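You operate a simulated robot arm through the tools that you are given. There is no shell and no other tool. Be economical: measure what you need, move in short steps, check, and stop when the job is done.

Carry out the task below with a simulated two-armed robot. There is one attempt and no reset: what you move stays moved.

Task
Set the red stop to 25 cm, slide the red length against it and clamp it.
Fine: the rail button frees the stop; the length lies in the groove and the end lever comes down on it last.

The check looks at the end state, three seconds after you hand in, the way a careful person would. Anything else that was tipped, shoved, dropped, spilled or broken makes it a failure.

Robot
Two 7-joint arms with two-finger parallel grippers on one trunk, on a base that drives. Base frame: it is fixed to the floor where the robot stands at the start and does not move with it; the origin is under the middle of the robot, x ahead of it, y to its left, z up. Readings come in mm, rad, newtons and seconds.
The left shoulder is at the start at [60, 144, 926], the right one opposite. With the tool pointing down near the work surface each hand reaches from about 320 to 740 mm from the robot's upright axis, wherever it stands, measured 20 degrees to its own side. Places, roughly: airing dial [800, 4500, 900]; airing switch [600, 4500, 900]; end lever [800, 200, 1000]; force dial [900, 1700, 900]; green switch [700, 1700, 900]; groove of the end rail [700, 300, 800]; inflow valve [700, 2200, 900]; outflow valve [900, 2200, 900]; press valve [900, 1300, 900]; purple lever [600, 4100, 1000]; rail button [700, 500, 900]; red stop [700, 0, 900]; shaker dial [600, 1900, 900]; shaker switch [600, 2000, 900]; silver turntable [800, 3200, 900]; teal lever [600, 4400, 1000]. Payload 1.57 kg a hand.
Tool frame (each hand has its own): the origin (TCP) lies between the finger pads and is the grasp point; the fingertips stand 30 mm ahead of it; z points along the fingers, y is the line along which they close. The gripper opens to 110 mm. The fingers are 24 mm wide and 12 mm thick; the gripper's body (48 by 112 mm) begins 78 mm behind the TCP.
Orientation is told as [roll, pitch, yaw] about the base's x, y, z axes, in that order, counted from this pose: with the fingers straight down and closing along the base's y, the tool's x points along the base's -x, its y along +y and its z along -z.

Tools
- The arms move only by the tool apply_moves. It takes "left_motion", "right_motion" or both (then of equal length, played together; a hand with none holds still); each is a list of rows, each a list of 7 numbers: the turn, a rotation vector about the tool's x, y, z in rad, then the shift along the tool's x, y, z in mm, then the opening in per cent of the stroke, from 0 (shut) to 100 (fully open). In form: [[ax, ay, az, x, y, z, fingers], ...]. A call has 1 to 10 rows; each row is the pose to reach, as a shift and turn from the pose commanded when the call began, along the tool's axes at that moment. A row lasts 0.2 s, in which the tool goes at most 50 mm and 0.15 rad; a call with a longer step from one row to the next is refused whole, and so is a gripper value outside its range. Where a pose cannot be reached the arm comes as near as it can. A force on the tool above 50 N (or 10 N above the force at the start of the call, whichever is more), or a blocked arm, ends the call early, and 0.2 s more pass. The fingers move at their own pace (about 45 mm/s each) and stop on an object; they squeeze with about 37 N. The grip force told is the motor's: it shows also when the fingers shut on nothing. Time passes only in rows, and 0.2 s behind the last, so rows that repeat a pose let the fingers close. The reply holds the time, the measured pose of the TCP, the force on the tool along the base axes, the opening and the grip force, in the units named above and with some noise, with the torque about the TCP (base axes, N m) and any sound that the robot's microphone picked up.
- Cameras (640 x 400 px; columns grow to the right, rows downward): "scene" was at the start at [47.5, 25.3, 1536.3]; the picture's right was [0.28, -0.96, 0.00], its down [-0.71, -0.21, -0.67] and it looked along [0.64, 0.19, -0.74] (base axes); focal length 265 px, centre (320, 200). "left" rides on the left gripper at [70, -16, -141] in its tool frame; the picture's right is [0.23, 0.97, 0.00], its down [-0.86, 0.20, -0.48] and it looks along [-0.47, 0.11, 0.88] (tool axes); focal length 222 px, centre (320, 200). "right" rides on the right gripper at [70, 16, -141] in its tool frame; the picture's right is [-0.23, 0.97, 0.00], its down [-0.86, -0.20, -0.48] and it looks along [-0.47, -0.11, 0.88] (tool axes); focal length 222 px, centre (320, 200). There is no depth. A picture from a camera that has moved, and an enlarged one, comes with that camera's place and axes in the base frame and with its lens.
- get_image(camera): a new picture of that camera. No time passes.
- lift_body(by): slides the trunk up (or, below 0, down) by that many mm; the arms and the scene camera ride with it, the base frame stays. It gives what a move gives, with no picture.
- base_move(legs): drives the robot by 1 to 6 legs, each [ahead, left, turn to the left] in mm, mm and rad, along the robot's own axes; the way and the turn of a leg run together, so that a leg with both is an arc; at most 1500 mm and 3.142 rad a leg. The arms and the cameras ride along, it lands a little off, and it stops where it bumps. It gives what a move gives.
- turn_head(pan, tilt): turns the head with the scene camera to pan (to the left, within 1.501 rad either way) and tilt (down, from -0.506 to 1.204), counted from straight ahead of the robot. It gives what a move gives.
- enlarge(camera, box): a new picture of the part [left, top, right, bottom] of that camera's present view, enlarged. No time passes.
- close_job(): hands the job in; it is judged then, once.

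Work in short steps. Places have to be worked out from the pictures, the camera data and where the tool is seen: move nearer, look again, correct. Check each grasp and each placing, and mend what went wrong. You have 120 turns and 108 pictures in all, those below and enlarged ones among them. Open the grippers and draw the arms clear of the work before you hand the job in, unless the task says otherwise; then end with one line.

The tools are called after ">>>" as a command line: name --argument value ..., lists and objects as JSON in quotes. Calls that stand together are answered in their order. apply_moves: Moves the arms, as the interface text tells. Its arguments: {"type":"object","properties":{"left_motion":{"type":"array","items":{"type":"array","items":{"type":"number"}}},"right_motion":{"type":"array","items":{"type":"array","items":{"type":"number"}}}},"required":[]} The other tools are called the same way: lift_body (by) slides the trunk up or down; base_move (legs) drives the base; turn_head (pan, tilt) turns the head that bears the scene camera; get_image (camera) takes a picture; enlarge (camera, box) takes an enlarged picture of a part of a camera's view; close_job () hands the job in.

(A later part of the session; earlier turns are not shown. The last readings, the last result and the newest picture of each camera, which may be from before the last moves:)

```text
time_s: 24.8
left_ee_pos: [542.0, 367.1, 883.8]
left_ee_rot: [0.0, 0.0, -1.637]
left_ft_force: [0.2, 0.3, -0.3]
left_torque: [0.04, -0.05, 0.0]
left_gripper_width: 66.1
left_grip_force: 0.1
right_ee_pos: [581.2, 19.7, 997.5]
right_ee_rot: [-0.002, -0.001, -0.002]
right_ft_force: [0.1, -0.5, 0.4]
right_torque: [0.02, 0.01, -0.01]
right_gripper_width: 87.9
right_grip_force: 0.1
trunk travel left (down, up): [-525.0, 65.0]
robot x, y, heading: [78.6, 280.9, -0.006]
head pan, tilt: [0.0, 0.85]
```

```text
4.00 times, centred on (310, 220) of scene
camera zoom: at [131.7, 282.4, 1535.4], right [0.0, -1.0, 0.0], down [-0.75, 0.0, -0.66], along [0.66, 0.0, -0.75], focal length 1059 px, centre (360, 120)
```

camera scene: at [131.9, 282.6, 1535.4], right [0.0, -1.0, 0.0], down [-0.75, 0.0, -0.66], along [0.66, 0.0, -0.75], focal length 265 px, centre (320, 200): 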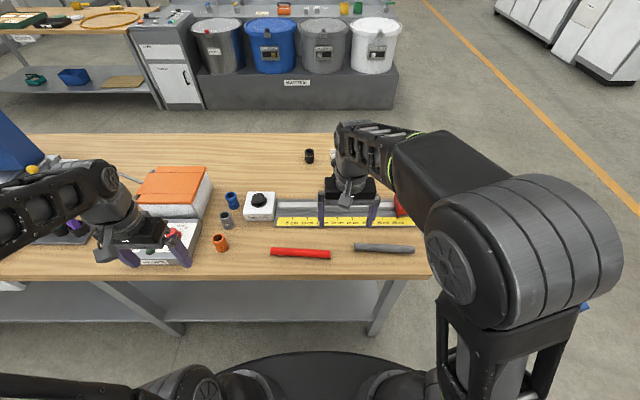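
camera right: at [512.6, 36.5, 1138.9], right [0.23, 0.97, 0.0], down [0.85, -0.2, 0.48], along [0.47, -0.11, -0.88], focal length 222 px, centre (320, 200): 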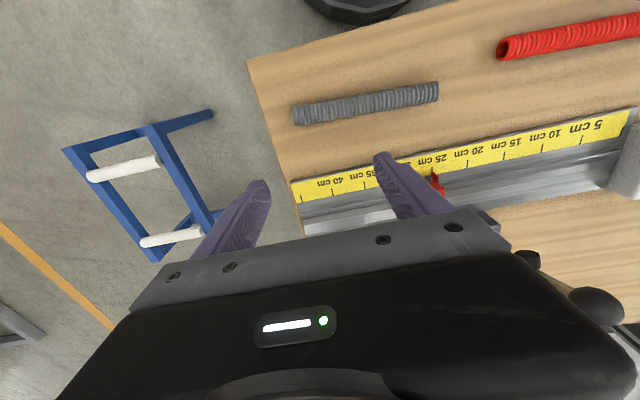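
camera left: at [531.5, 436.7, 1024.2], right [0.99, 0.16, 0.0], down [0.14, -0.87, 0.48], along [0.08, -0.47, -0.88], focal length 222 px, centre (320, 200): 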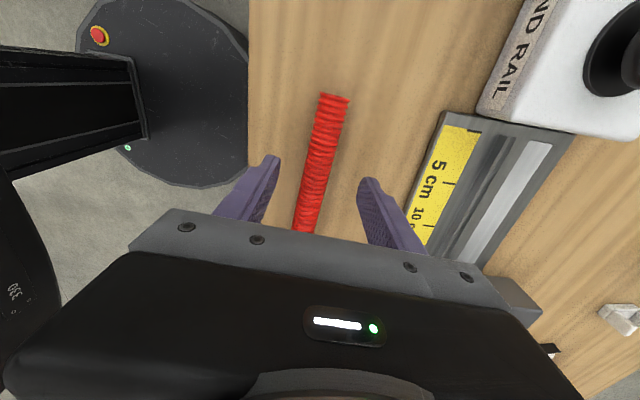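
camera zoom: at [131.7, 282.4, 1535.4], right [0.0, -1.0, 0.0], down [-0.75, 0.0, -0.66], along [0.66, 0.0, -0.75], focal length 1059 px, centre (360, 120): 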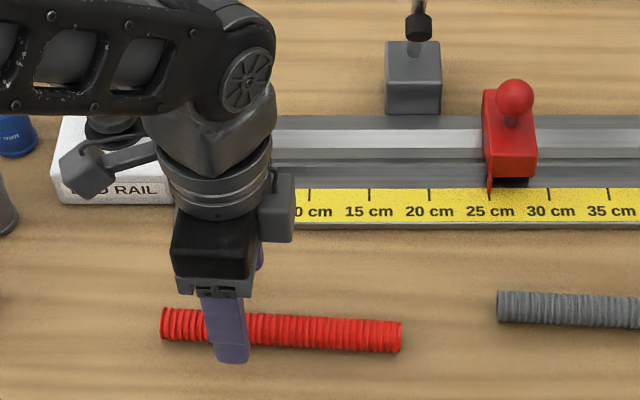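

The rod is centred between the fingers. I lower 33 mm slowly (tip z≈821), stopping if a force shows, and then close.

>>> apply_moves --left_motion '[[0, 0, 0, 0, 0, 12, 60], [0, 0, 0, 0, 0, 22, 60], [0, 0, 0, 0, 0, 28, 60], [0, 0, 0, 0, 0, 33, 60], [0, 0, 0, 0, 0, 33, 60]]'

>>> enlarge --camera "scene" --box '[260, 230, 308, 260]'

```text
time_s: 26.0
left_ee_pos: [542.0, 365.5, 849.6]
left_ee_rot: [0.002, -0.001, -1.64]
left_ft_force: [-0.3, 1.0, 8.5]
left_torque: [0.05, 0.39, -0.13]
left_gripper_width: 66.3
left_grip_force: 0.4
right_ee_pos: [582.8, 20.5, 996.7]
right_ee_rot: [0.001, 0.001, -0.001]
right_ft_force: [0.5, -0.1, -0.9]
right_torque: [0.03, -0.02, -0.02]
right_gripper_width: 88.0
right_grip_force: 0.1
trunk travel left (down, up): [-525.0, 65.0]
robot x, y, heading: [82.1, 281.4, -0.001]
head pan, tilt: [0.0, 0.85]
```

```text
13.33 times, centred on (284, 245) of scene
camera zoom: at [131.2, 282.4, 1535.6], right [0.0, -1.0, 0.0], down [-0.75, 0.0, -0.66], along [0.66, 0.0, -0.75], focal length 3530 px, centre (800, -400)
```

zoom: 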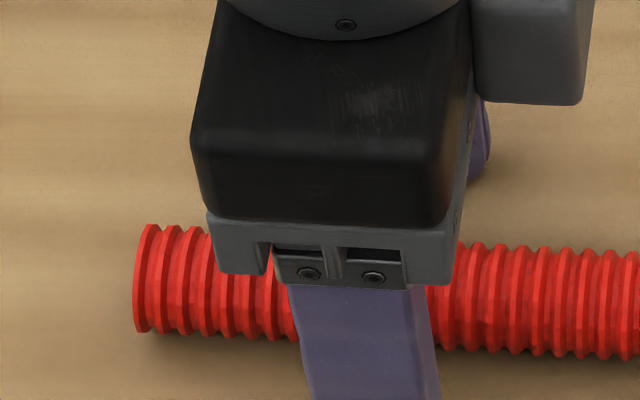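

The tips touch the table at z≈820, so the rod (Ø25) has its axis at z≈832. I rise 7 mm so that the tips reach only about 5 mm below the axis, then close.

>>> apply_moves --left_motion '[[0, 0, 0, 0, 0, -6, 60], [0, 0, 0, 0, 0, -7, 45], [0, 0, 0, 0, 0, -7, 30], [0, 0, 0, 0, 0, -7, 20], [0, 0, 0, 0, 0, -7, 12], [0, 0, 0, 0, 0, -7, 12], [0, 0, 0, 0, 0, -7, 12]]'

```text
time_s: 27.6
left_ee_pos: [542.2, 365.1, 856.0]
left_ee_rot: [-0.001, -0.001, -1.638]
left_ft_force: [0.7, 0.3, -0.5]
left_torque: [0.0, -0.01, -0.2]
left_gripper_width: 15.5
left_grip_force: 16.1
right_ee_pos: [581.8, 19.0, 997.4]
right_ee_rot: [-0.001, -0.001, -0.003]
right_ft_force: [-0.3, -0.1, 1.1]
right_torque: [0.0, 0.0, 0.01]
right_gripper_width: 88.2
right_grip_force: 0.0
trunk travel left (down, up): [-525.0, 65.0]
robot x, y, heading: [79.2, 282.4, -0.007]
head pan, tilt: [0.0, 0.85]
```

The grip width of 15.5 mm is smaller than I expected. I look before lifting.

>>> get_image --camera "left"

>>> enlarge --camera "scene" --box '[250, 220, 346, 280]'

```text
70 pictures are left
camera left: at [531.5, 436.6, 996.5], right [0.99, 0.16, 0.0], down [0.14, -0.87, 0.48], along [0.08, -0.47, -0.88], focal length 222 px, centre (320, 200)
```

left: 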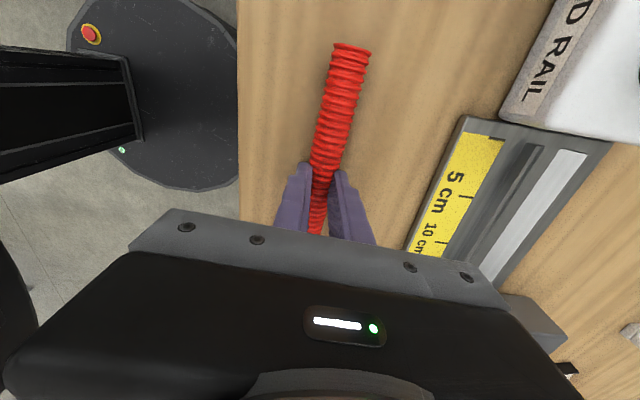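

```text
6.67 times, centred on (298, 250) of scene
camera zoom: at [131.8, 282.4, 1535.4], right [0.0, -1.0, 0.0], down [-0.75, 0.0, -0.66], along [0.66, 0.0, -0.75], focal length 1765 px, centre (467, -133)
```

zoom: 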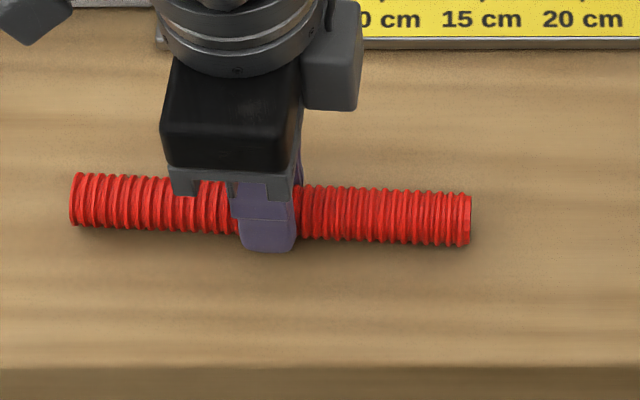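

The length seems soft and the fingers squeeze it in. I relax to about 20 mm, lift 25 mm and see whether it holds and how it sags.

>>> apply_moves --left_motion '[[0, 0, 0, 0, 0, 0, 18], [0, 0, 0, 0, 0, 0, 18], [0, 0, 0, 0, 0, -8, 18], [0, 0, 0, 0, 0, -16, 18], [0, 0, 0, 0, 0, -25, 18], [0, 0, 0, 0, 0, -25, 18]]'

>>> enlarge --camera "scene" --box '[250, 220, 346, 280]'

```text
time_s: 29.0
left_ee_pos: [543.0, 367.2, 880.9]
left_ee_rot: [0.0, 0.001, -1.641]
left_ft_force: [-0.1, -1.0, -0.1]
left_torque: [0.03, -0.03, -0.01]
left_gripper_width: 21.5
left_grip_force: 1.2
right_ee_pos: [581.6, 19.5, 997.2]
right_ee_rot: [0.001, 0.0, -0.002]
right_ft_force: [0.3, 0.5, -0.1]
right_torque: [-0.01, 0.0, 0.01]
right_gripper_width: 88.0
right_grip_force: 0.1
trunk travel left (down, up): [-525.0, 65.0]
robot x, y, heading: [80.8, 280.5, -0.006]
head pan, tilt: [0.0, 0.85]
```

```text
6.67 times, centred on (298, 250) of scene
camera zoom: at [131.9, 282.4, 1535.4], right [0.0, -1.0, 0.0], down [-0.75, 0.0, -0.66], along [0.66, 0.0, -0.75], focal length 1765 px, centre (467, -133)
```

zoom: 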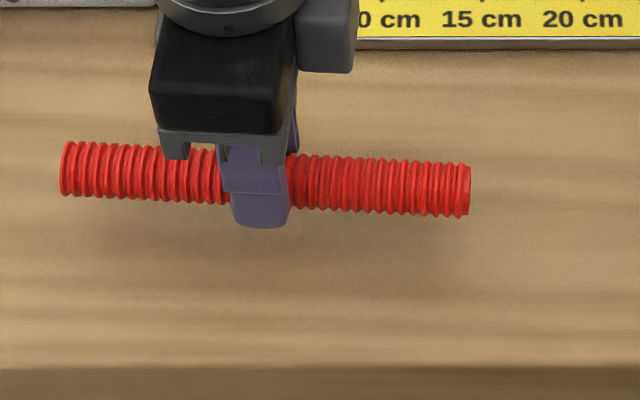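

The length is held straight, now spanning y≈282–461, so I grip near its middle. I tighten a little, lift, square it to the rail and carry it above the groove (TCP ≈ [716, 282]), its right end about 20 mm short of the stop.

>>> apply_moves --left_motion '[[0, 0, 0, 0, 0, 0, 15], [0, 0, 0, 0, 0, -25, 15], [0, 0, -0.02, 0, 0, -60, 15], [0, 0, -0.05, -40, 0, -60, 15], [0, 0, -0.05, -72, 20, -60, 15], [0, 0, -0.05, -72.7, 60, -60, 15], [0, 0, -0.05, -72.7, 100, -60, 15], [0, 0, -0.05, -72.7, 140, -60, 15], [0, 0, -0.05, -72.7, 178.5, -60, 15], [0, 0, -0.05, -72.7, 178.5, -60, 15]]'

>>> get_image --camera "left"

>>> enlarge --camera "scene" --box '[250, 130, 410, 230]'

```text
time_s: 31.2
left_ee_pos: [711.6, 282.9, 937.7]
left_ee_rot: [-0.001, -0.001, -1.59]
left_ft_force: [-23.4, 6.3, 0.3]
left_torque: [-0.51, -1.95, -0.97]
left_gripper_width: 22.5
left_grip_force: 35.2
right_ee_pos: [580.6, 20.0, 999.3]
right_ee_rot: [0.001, -0.004, -0.001]
right_ft_force: [-0.3, 0.2, 0.8]
right_torque: [0.01, 0.01, -0.02]
right_gripper_width: 87.8
right_grip_force: 0.1
trunk travel left (down, up): [-525.0, 65.0]
robot x, y, heading: [78.6, 281.5, -0.006]
head pan, tilt: [0.0, 0.85]
```

```text
67 pictures are left
camera left: at [698.2, 352.1, 1078.7], right [0.98, 0.21, 0.0], down [0.18, -0.86, 0.48], along [0.1, -0.47, -0.88], focal length 222 px, centre (320, 200)
```

left: 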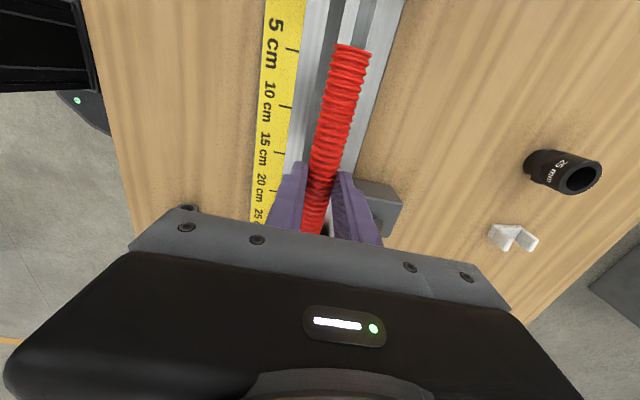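

```text
4.00 times, centred on (330, 180) of scene
camera zoom: at [127.5, 283.6, 1535.5], right [0.0, -1.0, 0.0], down [-0.75, 0.0, -0.66], along [0.66, 0.0, -0.75], focal length 1059 px, centre (280, 280)
```

zoom: 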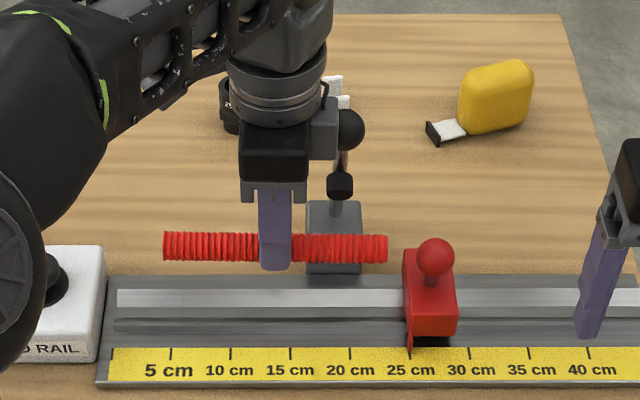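

The force of −23 N in x means the wrist touches the lever's ball. Triangulating again, the ball is at about (742, 235, 1010), leaning toward the robot. I back off in x, move 52 mm in +y and come forward again clear of the lever.

>>> apply_moves --left_motion '[[0, 0, 0, 0, -15, 0, 15], [0, 0, 0, 0, -30, 0, 15], [0, 0, -0.01, 30, -30, 0, 15], [0, 0, -0.02, 52, -30, 0, 15], [0, 0, -0.02, 52, -30, 0, 15]]'

>>> enlarge --camera "scene" --box '[250, 130, 410, 230]'

>>> get_image --camera "right"

```text
time_s: 32.4
left_ee_pos: [686.2, 335.0, 943.8]
left_ee_rot: [0.0, 0.0, -1.569]
left_ft_force: [0.3, -0.4, 0.0]
left_torque: [0.0, -0.05, -0.02]
left_gripper_width: 22.3
left_grip_force: 34.6
right_ee_pos: [584.1, 18.9, 997.3]
right_ee_rot: [0.002, 0.001, -0.004]
right_ft_force: [-0.3, 0.0, 0.0]
right_torque: [0.01, 0.01, 0.01]
right_gripper_width: 88.0
right_grip_force: 0.0
trunk travel left (down, up): [-525.0, 65.0]
robot x, y, heading: [82.2, 275.9, -0.004]
head pan, tilt: [0.0, 0.85]
```

```text
4.00 times, centred on (330, 180) of scene
camera zoom: at [132.0, 282.3, 1535.4], right [0.0, -1.0, 0.0], down [-0.75, 0.0, -0.66], along [0.66, 0.0, -0.75], focal length 1059 px, centre (280, 280)
```

zoom: 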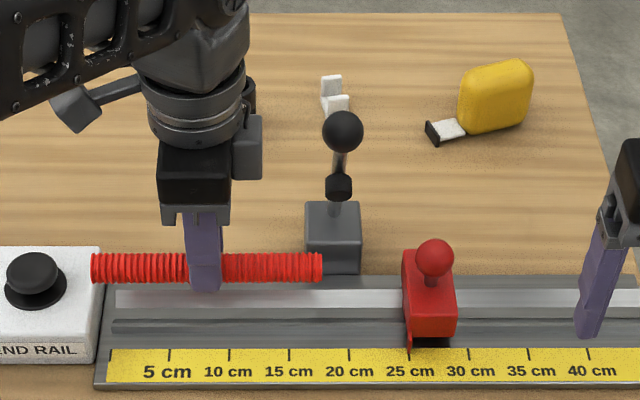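

```text
64 pictures are left
camera right: at [512.7, 36.5, 1139.0], right [0.23, 0.97, 0.0], down [0.85, -0.2, 0.48], along [0.47, -0.11, -0.88], focal length 222 px, centre (320, 200)
```

right: 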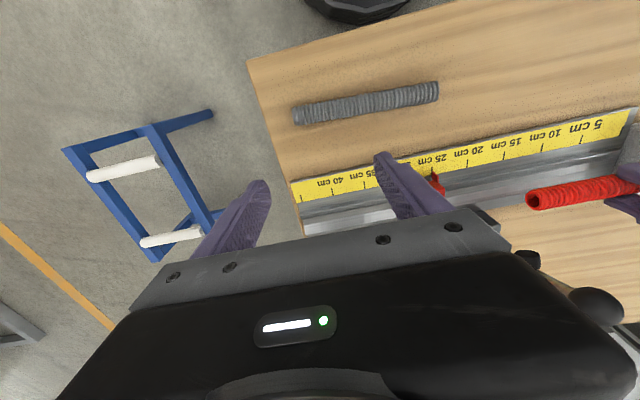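

The lever is back where it was and the forces are zero. The rod spans y≈249–429. I shift −12 mm in y and +30 mm in x to be over the groove, lower about 50 mm and look.

>>> apply_moves --left_motion '[[0, 0, 0, -12, 15, 0, 15], [0, 0, 0, -12, 30, 0, 15], [0, 0, 0, -12, 30, 25, 15], [0, 0, 0, -12, 30, 50, 15], [0, 0, 0, -12, 30, 50, 15]]'

>>> get_image --camera "left"

>>> enlarge --camera "scene" --box '[250, 150, 378, 230]'

```text
time_s: 33.6
left_ee_pos: [714.4, 323.9, 892.5]
left_ee_rot: [0.0, -0.001, -1.57]
left_ft_force: [-0.2, -0.1, -0.5]
left_torque: [0.01, -0.03, 0.03]
left_gripper_width: 22.4
left_grip_force: 34.9
right_ee_pos: [581.9, 19.1, 998.6]
right_ee_rot: [-0.001, 0.001, -0.003]
right_ft_force: [0.4, -0.3, 0.1]
right_torque: [-0.01, -0.01, 0.0]
right_gripper_width: 88.1
right_grip_force: 0.2
trunk travel left (down, up): [-525.0, 65.0]
robot x, y, heading: [78.6, 281.0, -0.004]
head pan, tilt: [0.0, 0.85]
```

```text
63 pictures are left
camera left: at [700.2, 393.7, 1032.6], right [0.97, 0.23, 0.0], down [0.2, -0.85, 0.48], along [0.11, -0.47, -0.88], focal length 222 px, centre (320, 200)
```

left: 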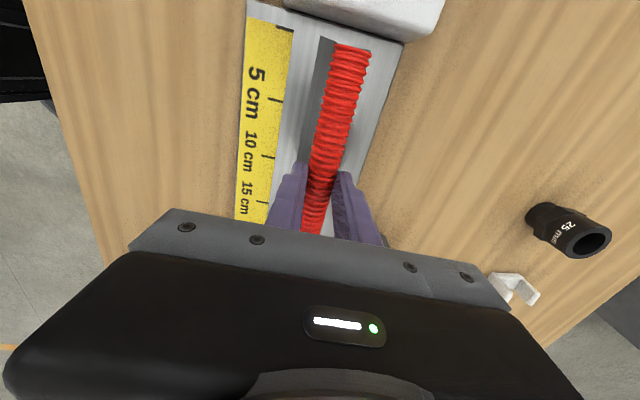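

```text
5.00 times, centred on (314, 190) of scene
camera zoom: at [131.8, 282.4, 1535.4], right [0.0, -1.0, 0.0], down [-0.75, 0.0, -0.66], along [0.66, 0.0, -0.75], focal length 1324 px, centre (350, 250)
```

zoom: 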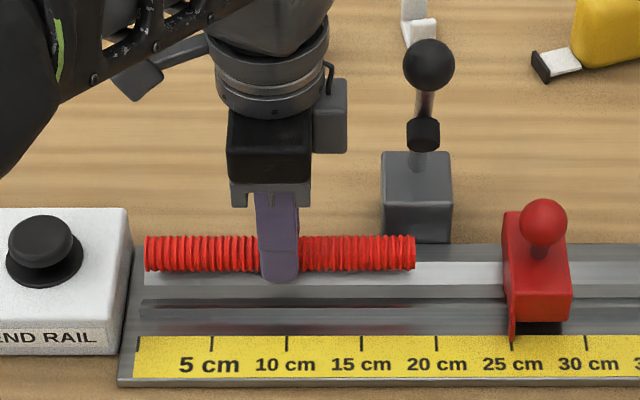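

The groove's lips lie at x≈698 and 738, so its centre is about 718. I shift +3 mm in x and lower slowly 26 mm, watching the force.

>>> apply_moves --left_motion '[[0, 0, 0, 0, 3, 8, 15], [0, 0, 0, 0, 3, 15, 15], [0, 0, 0, 0, 3, 20, 15], [0, 0, 0, 0, 3, 23, 15], [0, 0, 0, 0, 3, 26, 15], [0, 0, 0, 0, 3, 26, 15]]'

>>> enlarge --camera "scene" --box '[260, 180, 340, 230]'

>>> get_image --camera "left"

```text
time_s: 35.0
left_ee_pos: [717.5, 321.7, 868.0]
left_ee_rot: [0.005, -0.003, -1.567]
left_ft_force: [-8.6, 1.6, 27.5]
left_torque: [0.07, 0.01, -0.05]
left_gripper_width: 22.1
left_grip_force: 35.1
right_ee_pos: [579.5, 20.0, 998.5]
right_ee_rot: [0.002, -0.005, 0.0]
right_ft_force: [-0.4, -0.5, 0.6]
right_torque: [-0.02, -0.01, -0.01]
right_gripper_width: 87.8
right_grip_force: 0.1
trunk travel left (down, up): [-525.0, 65.0]
robot x, y, heading: [82.5, 282.5, 0.003]
head pan, tilt: [0.0, 0.85]
```

```text
8.00 times, centred on (300, 205) of scene
camera zoom: at [127.9, 282.6, 1535.8], right [0.0, -1.0, 0.0], down [-0.75, 0.0, -0.66], along [0.66, 0.0, -0.75], focal length 2118 px, centre (480, 160)
```

zoom: 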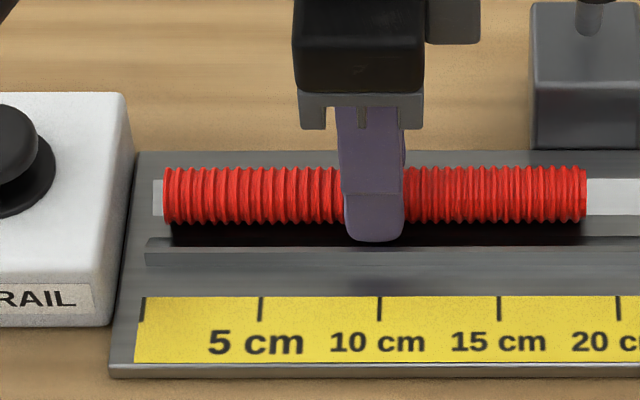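

```text
60 pictures are left
camera left: at [701.5, 392.2, 1009.8], right [0.97, 0.23, 0.0], down [0.2, -0.85, 0.48], along [0.11, -0.47, -0.88], focal length 222 px, centre (320, 200)
```

left: 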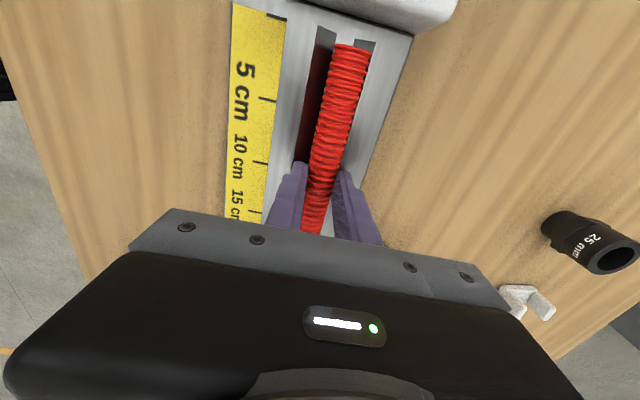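

The fingertips rest on the groove's lips (27 N). The left view puts the lips at x≈696 and 733, so the centre is about 715. I rise 2 mm, shift −3 mm in x and open so the rod settles in the groove.

>>> apply_moves --left_motion '[[0, 0, 0, 0, 0, -3, 15], [0, 0, 0, 0, -3, -4, 15], [0, 0, 0, 0, -3, -3, 15], [0, 0, 0, 0, -3, -3, 22], [0, 0, 0, 0, -3, -3, 26], [0, 0, 0, 0, -3, -3, 32], [0, 0, 0, 0, -3, -3, 38], [0, 0, 0, 0, -3, -3, 38]]'

>>> enlarge --camera "scene" --box '[260, 180, 340, 230]'

>>> get_image --camera "left"

```text
time_s: 36.8
left_ee_pos: [718.2, 321.7, 869.2]
left_ee_rot: [0.005, -0.001, -1.567]
left_ft_force: [16.5, -0.4, 19.1]
left_torque: [-0.01, -0.06, 0.0]
left_gripper_width: 26.9
left_grip_force: 0.1
right_ee_pos: [582.6, 19.4, 997.3]
right_ee_rot: [0.003, -0.001, -0.004]
right_ft_force: [-0.3, 0.6, 1.0]
right_torque: [0.02, 0.01, 0.01]
right_gripper_width: 87.7
right_grip_force: 0.0
trunk travel left (down, up): [-525.0, 65.0]
robot x, y, heading: [84.9, 279.6, -0.002]
head pan, tilt: [0.0, 0.85]
```

```text
8.00 times, centred on (300, 205) of scene
camera zoom: at [132.2, 282.1, 1535.5], right [0.0, -1.0, 0.0], down [-0.75, 0.0, -0.66], along [0.66, 0.0, -0.75], focal length 2118 px, centre (480, 160)
```

zoom: 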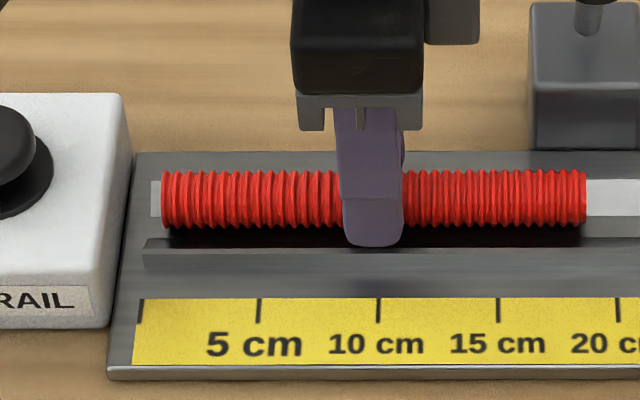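

```text
58 pictures are left
camera left: at [701.8, 392.1, 1009.9], right [0.97, 0.23, 0.0], down [0.2, -0.85, 0.48], along [0.11, -0.47, -0.88], focal length 222 px, centre (320, 200)
```

left: 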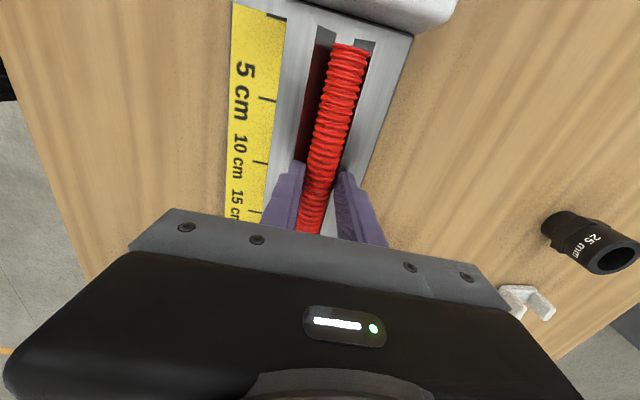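

The rod has sunk somewhat, but the fingers are stopped by the groove's walls while opening. I rise 8 mm and then open further.

>>> apply_moves --left_motion '[[0, 0, 0, 0, 0, -4, 26], [0, 0, 0, 0, 0, -8, 28], [0, 0, 0, 0, 0, -10, 34], [0, 0, 0, 0, 0, -10, 42], [0, 0, 0, 0, 0, -10, 50], [0, 0, 0, 0, 0, -10, 50]]'

>>> enlarge --camera "scene" --box '[260, 180, 340, 230]'

>>> get_image --camera "left"

```text
time_s: 38.2
left_ee_pos: [715.8, 322.7, 877.3]
left_ee_rot: [-0.001, -0.002, -1.569]
left_ft_force: [0.7, -0.1, -0.3]
left_torque: [0.01, 0.02, -0.03]
left_gripper_width: 55.1
left_grip_force: 0.1
right_ee_pos: [581.9, 20.3, 997.7]
right_ee_rot: [0.0, -0.001, -0.001]
right_ft_force: [-0.6, 0.0, 0.3]
right_torque: [-0.03, 0.02, 0.0]
right_gripper_width: 88.1
right_grip_force: 0.1
trunk travel left (down, up): [-525.0, 65.0]
robot x, y, heading: [78.1, 280.5, -0.0]
head pan, tilt: [0.0, 0.85]
```

```text
8.00 times, centred on (300, 205) of scene
camera zoom: at [131.9, 282.4, 1535.4], right [0.0, -1.0, 0.0], down [-0.75, 0.0, -0.66], along [0.66, 0.0, -0.75], focal length 2118 px, centre (480, 160)
```

zoom: 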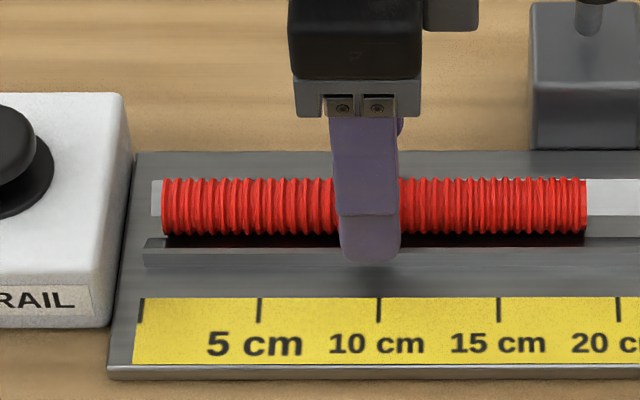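

```text
56 pictures are left
camera left: at [700.8, 392.7, 1018.3], right [0.97, 0.23, 0.0], down [0.2, -0.85, 0.48], along [0.11, -0.47, -0.88], focal length 222 px, centre (320, 200)
```

left: 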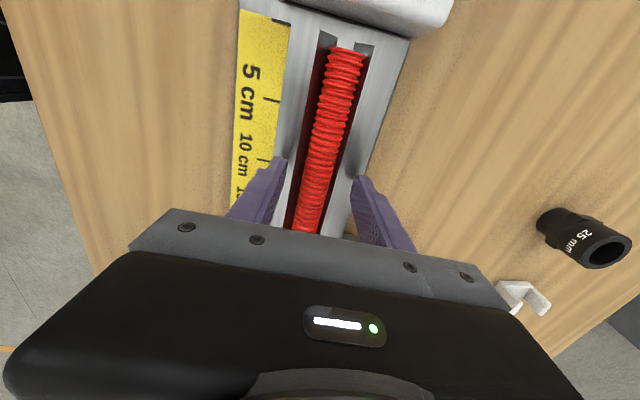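

The rod lies straight in the V-groove, y≈236–419, with 60 mm to go to the stop. The box leaves too little room to push its end, so I regrip it near its left end (y≈385), holding just above its middle, to slide it along.

>>> apply_moves --left_motion '[[0, 0, 0, 0, 0, -15, 50], [0, 0, 0, 30, 0, -15, 50], [0, 0, 0, 62, 0, -15, 50], [0, 0, 0, 62, -1, -5, 50], [0, 0, 0, 62, -1, 6, 50], [0, 0, 0, 62, -1, 6, 35], [0, 0, 0, 62, -1, 6, 22], [0, 0, 0, 62, -1, 6, 14], [0, 0, 0, 62, -1, 6, 14], [0, 0, 0, 62, -1, 6, 14]]'

>>> enlarge --camera "scene" --box '[260, 180, 340, 230]'

>>> get_image --camera "left"

```text
time_s: 40.4
left_ee_pos: [713.7, 384.1, 871.2]
left_ee_rot: [0.0, -0.001, -1.569]
left_ft_force: [-0.2, -0.7, 0.4]
left_torque: [0.03, 0.2, -0.21]
left_gripper_width: 18.2
left_grip_force: 13.4
right_ee_pos: [582.9, 18.0, 996.5]
right_ee_rot: [0.0, 0.0, -0.002]
right_ft_force: [0.3, 0.6, 0.2]
right_torque: [0.0, -0.03, -0.01]
right_gripper_width: 88.2
right_grip_force: 0.0
trunk travel left (down, up): [-525.0, 65.0]
robot x, y, heading: [80.3, 278.3, -0.003]
head pan, tilt: [0.0, 0.85]
```

```text
8.00 times, centred on (300, 205) of scene
camera zoom: at [131.9, 282.4, 1535.4], right [0.0, -1.0, 0.0], down [-0.75, 0.0, -0.66], along [0.66, 0.0, -0.75], focal length 2118 px, centre (480, 160)
```

zoom: 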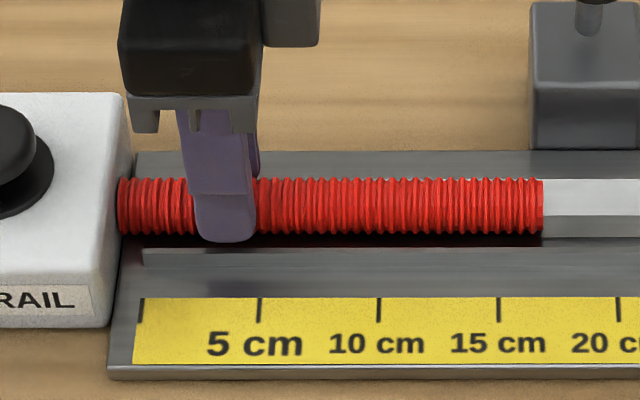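

```text
54 pictures are left
camera left: at [698.7, 453.9, 1012.2], right [0.97, 0.23, 0.0], down [0.2, -0.85, 0.48], along [0.11, -0.47, -0.88], focal length 222 px, centre (320, 200)
```

left: 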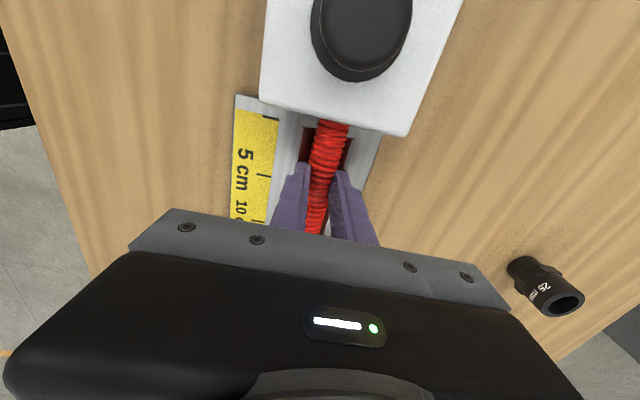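

While closing, the rod crept 18 mm toward the box, so its right end is now at y≈255, about 79 mm from the stop. It is gripped, so I drag it −60 mm in y and check.

>>> apply_moves --left_motion '[[0, 0, 0, -6, 0, 0, 14], [0, 0, 0, -14, 0, 0, 14], [0, 0, 0, -22, 0, 0, 14], [0, 0, 0, -30, 0, 0, 14], [0, 0, 0, -38, 0, 0, 14], [0, 0, 0, -46, 0, 0, 14], [0, 0, 0, -54, 0, 0, 14], [0, 0, 0, -60, 0, 0, 14], [0, 0, 0, -60, 0, 0, 14]]'

>>> enlarge --camera "scene" --box '[260, 160, 372, 230]'

```text
time_s: 42.4
left_ee_pos: [715.4, 325.4, 872.6]
left_ee_rot: [0.0, 0.0, -1.567]
left_ft_force: [-4.9, 1.8, 8.5]
left_torque: [0.12, 0.14, -0.16]
left_gripper_width: 21.7
left_grip_force: 34.8
right_ee_pos: [581.6, 18.6, 997.9]
right_ee_rot: [0.001, -0.002, -0.003]
right_ft_force: [-0.1, -0.4, -0.2]
right_torque: [-0.01, -0.01, 0.01]
right_gripper_width: 88.1
right_grip_force: 0.1
trunk travel left (down, up): [-525.0, 65.0]
robot x, y, heading: [80.5, 279.1, -0.004]
head pan, tilt: [0.0, 0.85]
```

```text
5.71 times, centred on (316, 195) of scene
camera zoom: at [130.4, 282.6, 1535.5], right [0.0, -1.0, 0.0], down [-0.75, 0.0, -0.66], along [0.66, 0.0, -0.75], focal length 1513 px, centre (343, 229)
```

zoom: 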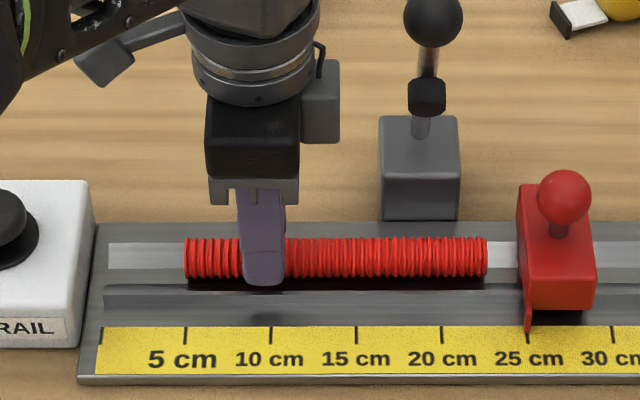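

The rod's right end is now about 18 mm from the stop and its left end is at y≈378. I release, rise, shut the fingers and move behind the left end to push it the rest of the way.

>>> apply_moves --left_motion '[[0, 0, 0, 0, 0, 0, 22], [0, 0, 0, 0, 0, -4, 26], [0, 0, 0, 0, 0, -10, 34], [0, 0, 0, 0, 0, -20, 40], [0, 0, 0, 0, 0, -40, 40], [0, 0, 0, 35, 0, -40, 20], [0, 0, 0, 74, 0, -40, 0], [0, 0, 0, 74, 0, -40, 0], [0, 0, 0, 74, 0, -40, 0]]'

>>> enlarge --camera "scene" --box '[260, 160, 372, 230]'

>>> get_image --camera "left"

```text
time_s: 44.4
left_ee_pos: [715.7, 397.3, 911.7]
left_ee_rot: [0.001, 0.0, -1.568]
left_ft_force: [-0.5, -0.1, -0.6]
left_torque: [-0.01, 0.02, -0.01]
left_gripper_width: 0.0
left_grip_force: 20.7
right_ee_pos: [582.3, 20.3, 997.3]
right_ee_rot: [-0.001, -0.001, -0.003]
right_ft_force: [0.6, 0.3, -0.7]
right_torque: [0.04, 0.03, 0.02]
right_gripper_width: 87.8
right_grip_force: 0.0
trunk travel left (down, up): [-525.0, 65.0]
robot x, y, heading: [79.7, 279.1, -0.002]
head pan, tilt: [0.0, 0.85]
```

```text
5.71 times, centred on (316, 195) of scene
camera zoom: at [131.8, 282.6, 1535.4], right [0.0, -1.0, 0.0], down [-0.75, 0.0, -0.66], along [0.66, 0.0, -0.75], focal length 1513 px, centre (343, 229)
```

zoom: 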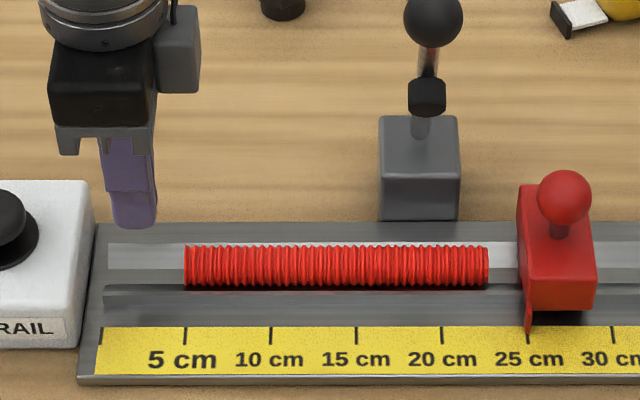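

```text
51 pictures are left
camera left: at [699.3, 466.8, 1051.8], right [0.97, 0.23, 0.0], down [0.2, -0.85, 0.48], along [0.11, -0.47, -0.88], focal length 222 px, centre (320, 200)
```

left: 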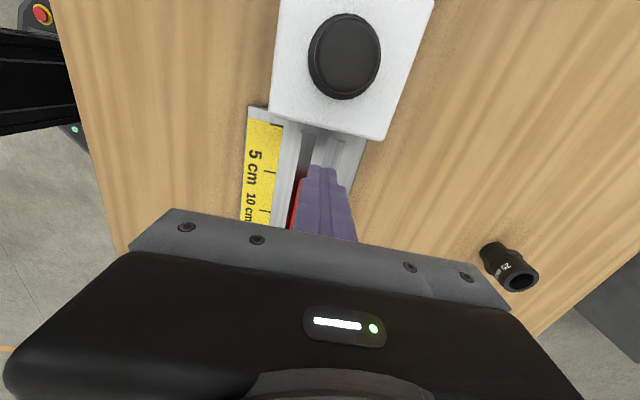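

The rod has settled. I lower the shut fingers 42 mm behind the left end, into the top of the groove.

>>> apply_moves --left_motion '[[0, 0, 0, 0, -1, 15, 0], [0, 0, 0, 0, -1, 28, 0], [0, 0, 0, 0, -1, 36, 0], [0, 0, 0, 0, -1, 42, 0], [0, 0, 0, 0, -1, 42, 0]]'

>>> enlarge --camera "scene" --box '[260, 180, 340, 230]'

```text
time_s: 45.6
left_ee_pos: [713.2, 396.8, 870.1]
left_ee_rot: [-0.001, 0.0, -1.568]
left_ft_force: [0.4, -0.5, 0.3]
left_torque: [-0.03, 0.0, -0.01]
left_gripper_width: 0.0
left_grip_force: 21.8
right_ee_pos: [582.9, 20.4, 997.8]
right_ee_rot: [0.0, 0.0, -0.003]
right_ft_force: [0.4, 0.3, -0.1]
right_torque: [0.03, 0.01, 0.01]
right_gripper_width: 88.2
right_grip_force: 0.0
trunk travel left (down, up): [-525.0, 65.0]
robot x, y, heading: [82.8, 274.5, -0.002]
head pan, tilt: [0.0, 0.85]
```

```text
8.00 times, centred on (300, 205) of scene
camera zoom: at [131.9, 282.4, 1535.4], right [0.0, -1.0, 0.0], down [-0.75, 0.0, -0.66], along [0.66, 0.0, -0.75], focal length 2118 px, centre (480, 160)
```

zoom: 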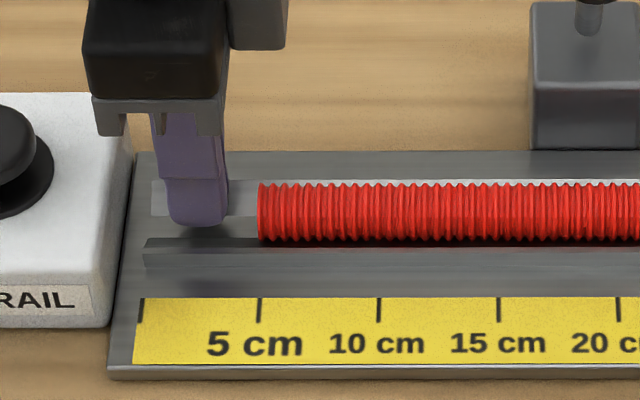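

The fingers are behind the end with a gap of about 13 mm. I lower 4 mm more and push −28 mm in y, short of full contact.

>>> apply_moves --left_motion '[[0, 0, 0, 0, 1, 4, 0], [0, 0, 0, -6, 1, 4, 0], [0, 0, 0, -12, 1, 4, 0], [0, 0, 0, -17, 1, 4, 0], [0, 0, 0, -21, 1, 4, 0], [0, 0, 0, -25, 1, 4, 0], [0, 0, 0, -28, 1, 4, 0], [0, 0, 0, -28, 1, 4, 0]]'

>>> enlarge --camera "scene" --box '[270, 170, 366, 230]'

```text
time_s: 47.4
left_ee_pos: [716.1, 369.5, 866.4]
left_ee_rot: [0.0, 0.0, -1.57]
left_ft_force: [-0.3, 0.1, 0.0]
left_torque: [-0.02, 0.0, -0.02]
left_gripper_width: 0.0
left_grip_force: 21.5
right_ee_pos: [581.6, 20.3, 997.8]
right_ee_rot: [-0.001, 0.0, -0.002]
right_ft_force: [0.1, 1.5, -0.5]
right_torque: [-0.01, -0.03, -0.01]
right_gripper_width: 88.1
right_grip_force: 0.0
trunk travel left (down, up): [-525.0, 65.0]
robot x, y, heading: [83.0, 279.5, -0.001]
head pan, tilt: [0.0, 0.85]
```

```text
6.67 times, centred on (318, 200) of scene
camera zoom: at [131.9, 282.4, 1535.4], right [0.0, -1.0, 0.0], down [-0.75, 0.0, -0.66], along [0.66, 0.0, -0.75], focal length 1765 px, centre (333, 200)
```

zoom: 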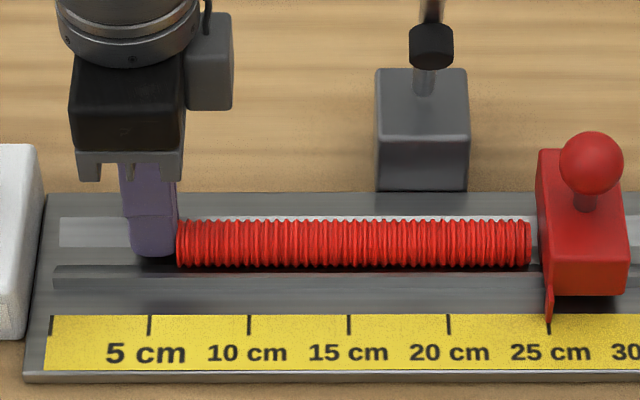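

A gap of a few millimetres is left. I push on in 1 mm steps.

>>> apply_moves --left_motion '[[0, 0, 0, -1, 0, 0, 0], [0, 0, 0, -2, 0, 0, 0], [0, 0, 0, -3, 0, 0, 0], [0, 0, 0, -4, 0, 0, 0], [0, 0, 0, -4, 0, 0, 0]]'

>>> enlarge --camera "scene" --box '[330, 190, 370, 215]'

```text
time_s: 48.6
left_ee_pos: [716.7, 365.7, 867.6]
left_ee_rot: [0.0, 0.0, -1.57]
left_ft_force: [-0.8, -0.1, -0.3]
left_torque: [0.0, 0.01, 0.0]
left_gripper_width: 0.0
left_grip_force: 21.2
right_ee_pos: [582.8, 19.5, 997.7]
right_ee_rot: [-0.001, -0.001, -0.001]
right_ft_force: [-0.2, -1.0, 0.1]
right_torque: [0.01, -0.02, 0.02]
right_gripper_width: 88.1
right_grip_force: 0.0
trunk travel left (down, up): [-525.0, 65.0]
robot x, y, heading: [80.8, 279.8, -0.003]
head pan, tilt: [0.0, 0.85]
```

```text
16.00 times, centred on (350, 202) of scene
camera zoom: at [131.9, 282.4, 1535.4], right [0.0, -1.0, 0.0], down [-0.75, 0.0, -0.66], along [0.66, 0.0, -0.75], focal length 4236 px, centre (-160, 160)
```

zoom: 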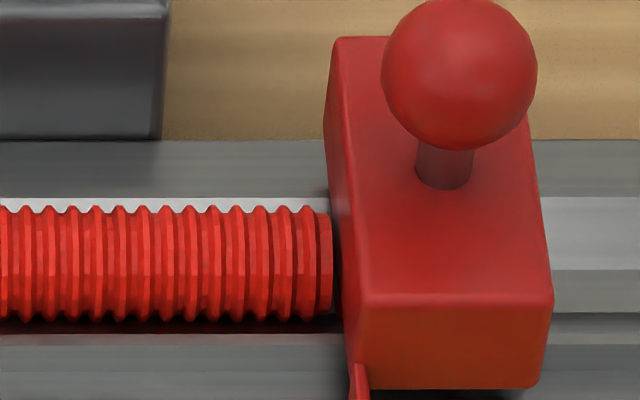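

Only about 1–2 mm is left. I continue in 1 mm steps until force shows.

>>> apply_moves --left_motion '[[0, 0, 0, -1, 0, 0, 0], [0, 0, 0, -1.7, 0, 0, 0], [0, 0, 0, -2.4, 0, 0, 0], [0, 0, 0, -2.4, 0, 0, 0]]'

>>> enlarge --camera "scene" --box '[330, 190, 370, 215]'

```text
time_s: 49.6
left_ee_pos: [714.6, 364.5, 865.1]
left_ee_rot: [-0.001, 0.0, -1.571]
left_ft_force: [-0.7, -0.5, 0.1]
left_torque: [0.01, -0.03, -0.02]
left_gripper_width: 0.0
left_grip_force: 21.4
right_ee_pos: [580.8, 20.7, 997.5]
right_ee_rot: [0.0, 0.0, -0.002]
right_ft_force: [1.0, 0.3, 0.2]
right_torque: [0.01, 0.01, 0.0]
right_gripper_width: 87.8
right_grip_force: 0.0
trunk travel left (down, up): [-525.0, 65.0]
robot x, y, heading: [81.9, 280.6, -0.007]
head pan, tilt: [0.0, 0.85]
```

```text
16.00 times, centred on (350, 202) of scene
camera zoom: at [131.9, 282.4, 1535.4], right [0.0, -1.0, 0.0], down [-0.75, 0.0, -0.66], along [0.66, 0.0, -0.75], focal length 4236 px, centre (-160, 160)
```

zoom: 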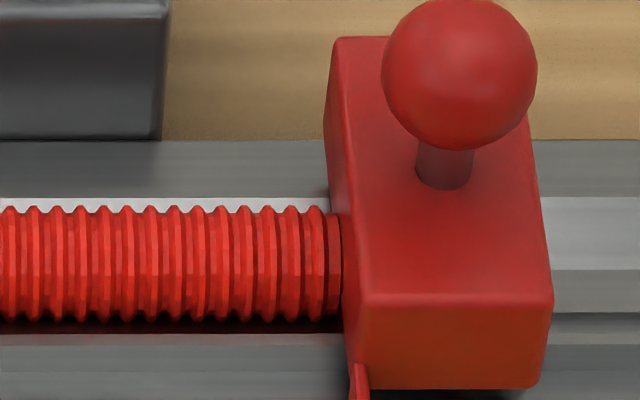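

It is almost touching. I push a little more to feel the contact.

>>> apply_moves --left_motion '[[0, 0, 0, -0.6, 0, 0, 0], [0, 0, 0, -1.2, 0, 0, 0], [0, 0, 0, -1.8, 0, 0, 0], [0, 0, 0, -1.8, 0, 0, 0]]'

>>> enlarge --camera "scene" --box '[330, 190, 370, 215]'

```text
time_s: 50.6
left_ee_pos: [715.1, 362.6, 865.2]
left_ee_rot: [0.0, -0.001, -1.567]
left_ft_force: [0.1, 1.7, 0.5]
left_torque: [0.06, -0.01, -0.03]
left_gripper_width: 0.0
left_grip_force: 21.2
right_ee_pos: [581.9, 19.9, 998.2]
right_ee_rot: [0.001, 0.0, -0.002]
right_ft_force: [0.3, 0.1, 0.2]
right_torque: [0.03, 0.03, 0.04]
right_gripper_width: 88.1
right_grip_force: 0.2
trunk travel left (down, up): [-525.0, 65.0]
robot x, y, heading: [79.6, 280.9, -0.003]
head pan, tilt: [0.0, 0.85]
```

```text
16.00 times, centred on (350, 202) of scene
camera zoom: at [131.9, 282.6, 1535.4], right [0.0, -1.0, 0.0], down [-0.75, 0.0, -0.66], along [0.66, 0.0, -0.75], focal length 4236 px, centre (-160, 160)
```

zoom: 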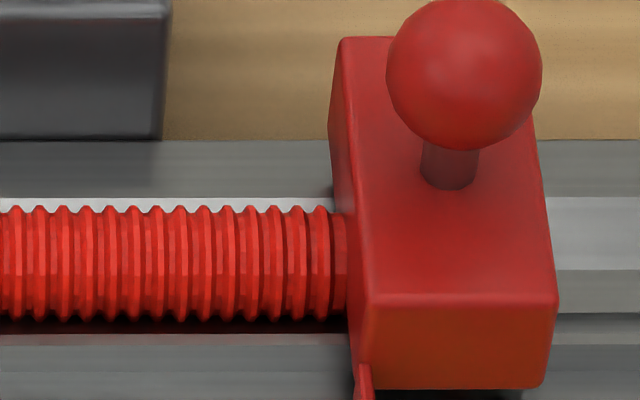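

The stop itself shifted about 1 mm under a small push, so it may not be locked. I check the pointer.

>>> enlarge --camera "scene" --box '[336, 203, 368, 223]'

>>> enlarge --camera "scene" --box '[230, 160, 294, 200]'

```text
16.00 times, centred on (352, 213) of scene
camera zoom: at [131.9, 282.6, 1535.4], right [0.0, -1.0, 0.0], down [-0.75, 0.0, -0.66], along [0.66, 0.0, -0.75], focal length 4236 px, centre (-192, -8)
```

zoom: 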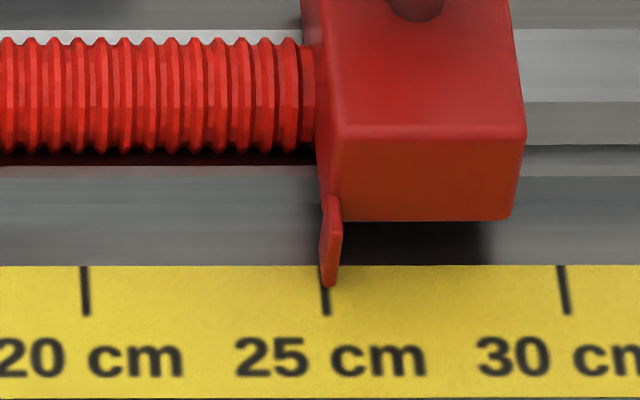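

```text
10.00 times, centred on (262, 180) of scene
camera zoom: at [131.9, 282.6, 1535.4], right [0.0, -1.0, 0.0], down [-0.75, 0.0, -0.66], along [0.66, 0.0, -0.75], focal length 2647 px, centre (900, 400)
```

zoom: 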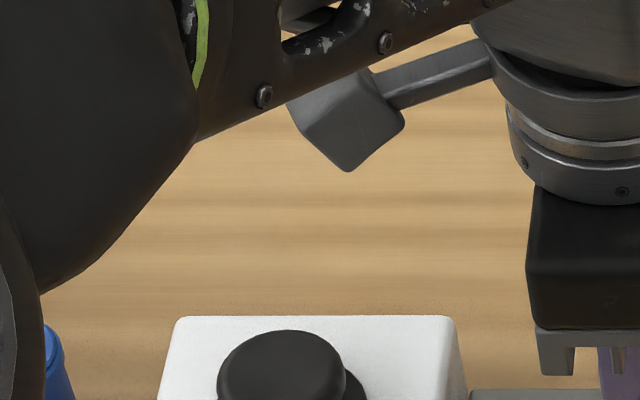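

The ticks shifted by the same amount, so it was camera sway and the pointer still reads 25. I press slightly more to confirm firm contact.

>>> apply_moves --left_motion '[[0, 0, 0, -0.7, 0, 0, 0], [0, 0, 0, -1.4, 0, 0, 0], [0, 0, 0, -1.4, 0, 0, 0]]'

>>> enlarge --camera "scene" --box '[336, 203, 368, 223]'

```text
time_s: 51.4
left_ee_pos: [715.2, 361.7, 865.7]
left_ee_rot: [0.0, 0.0, -1.569]
left_ft_force: [-0.1, 7.5, -0.4]
left_torque: [0.16, -0.01, -0.03]
left_gripper_width: 0.0
left_grip_force: 21.2
right_ee_pos: [581.5, 20.5, 997.7]
right_ee_rot: [0.0, -0.001, -0.002]
right_ft_force: [-0.9, 0.3, 0.0]
right_torque: [0.01, -0.01, 0.01]
right_gripper_width: 87.8
right_grip_force: 0.0
trunk travel left (down, up): [-525.0, 65.0]
robot x, y, heading: [80.1, 279.8, -0.002]
head pan, tilt: [0.0, 0.85]
```

```text
16.00 times, centred on (352, 213) of scene
camera zoom: at [131.9, 283.3, 1535.4], right [0.0, -1.0, 0.0], down [-0.75, 0.0, -0.66], along [0.66, 0.0, -0.75], focal length 4236 px, centre (-192, -8)
```

zoom: 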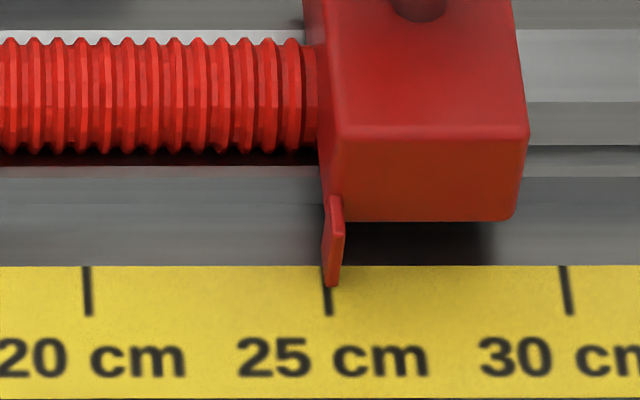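

The rod is firmly against the stop (7.5 N) and the stop stayed at 25. I back the left hand off and draw it away. At the same time I bring the right hand up over the lever ball (~[742,235,1010]) at a safe height.

>>> apply_moves --left_motion '[[0, 0, 0, 6, 0, 0, 0], [0, 0, 0, 10, 0, -10, 0], [0, 0, 0, 10, 0, -40, 0], [0, 0, 0, 10, 0, -80, 0], [0, 0, 0, 20, -40, -100, 0], [0, 0, 0, 40, -80, -110, 0], [0, 0, 0, 60, -120, -110, 0], [0, 0, 0, 85, -160, -110, 0], [0, 0, 0, 110, -200, -110, 0], [0, 0, 0, 110, -200, -110, 0]]' --right_motion '[[0, 0, 0, 0, 0, -30, 80], [0, 0, 0, 0, 0, -60, 80], [0, 0, 0, 0, 0, -90, 80], [0, 0, 0, 0, 20, -110, 75], [0, 0, 0, 0, 60, -110, 70], [0, 0, 0, 0, 100, -110, 70], [0, 0, 0, 0, 145, -110, 70], [0, 0, 0, 0, 185, -110, 70], [0, 0, 0, 0, 215, -110, 70], [0, 0, 0, 0, 215, -110, 70]]'

>>> get_image --camera "right"

>>> get_image --camera "scene"

```text
time_s: 53.6
left_ee_pos: [514.5, 472.4, 975.1]
left_ee_rot: [0.0, 0.0, -1.57]
left_ft_force: [0.3, -0.3, -0.6]
left_torque: [0.0, -0.01, -0.01]
left_gripper_width: 0.1
left_grip_force: 21.8
right_ee_pos: [582.2, 213.2, 1100.5]
right_ee_rot: [0.002, -0.002, -0.004]
right_ft_force: [-0.7, -0.4, -0.7]
right_torque: [0.01, -0.01, -0.01]
right_gripper_width: 77.1
right_grip_force: 0.1
right hand out of reach, approached as far as the arm can: row 4, 7, 8, 9, 10
trunk travel left (down, up): [-525.0, 65.0]
robot x, y, heading: [79.6, 279.7, -0.007]
head pan, tilt: [0.0, 0.85]
```

```text
42 pictures are left
camera right: at [512.3, 229.6, 1242.5], right [0.23, 0.97, 0.0], down [0.85, -0.2, 0.48], along [0.47, -0.11, -0.88], focal length 222 px, centre (320, 200)
```

right: 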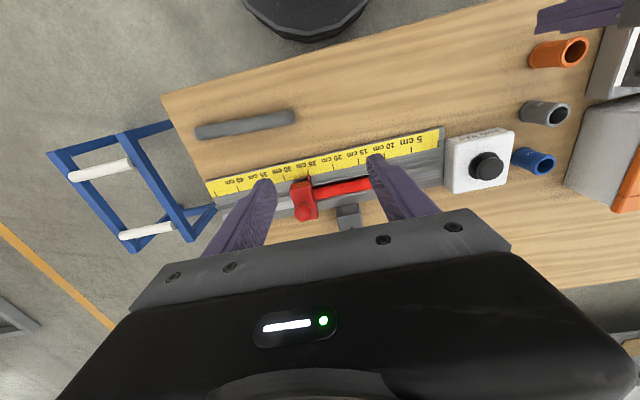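

```text
41 pictures are left
camera scene: at [132.2, 282.2, 1535.4], right [0.0, -1.0, 0.0], down [-0.75, 0.0, -0.66], along [0.66, 0.0, -0.75], focal length 265 px, centre (320, 200)
```

scene: 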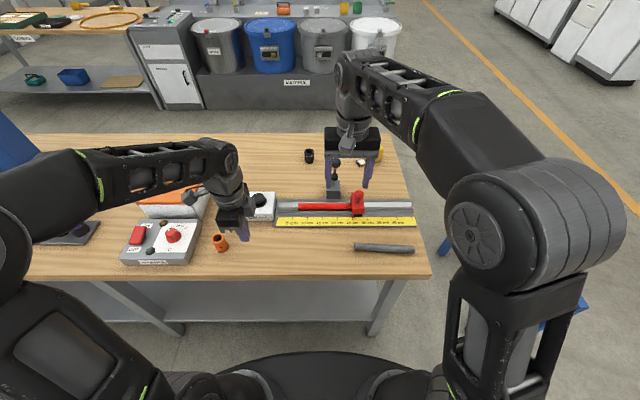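

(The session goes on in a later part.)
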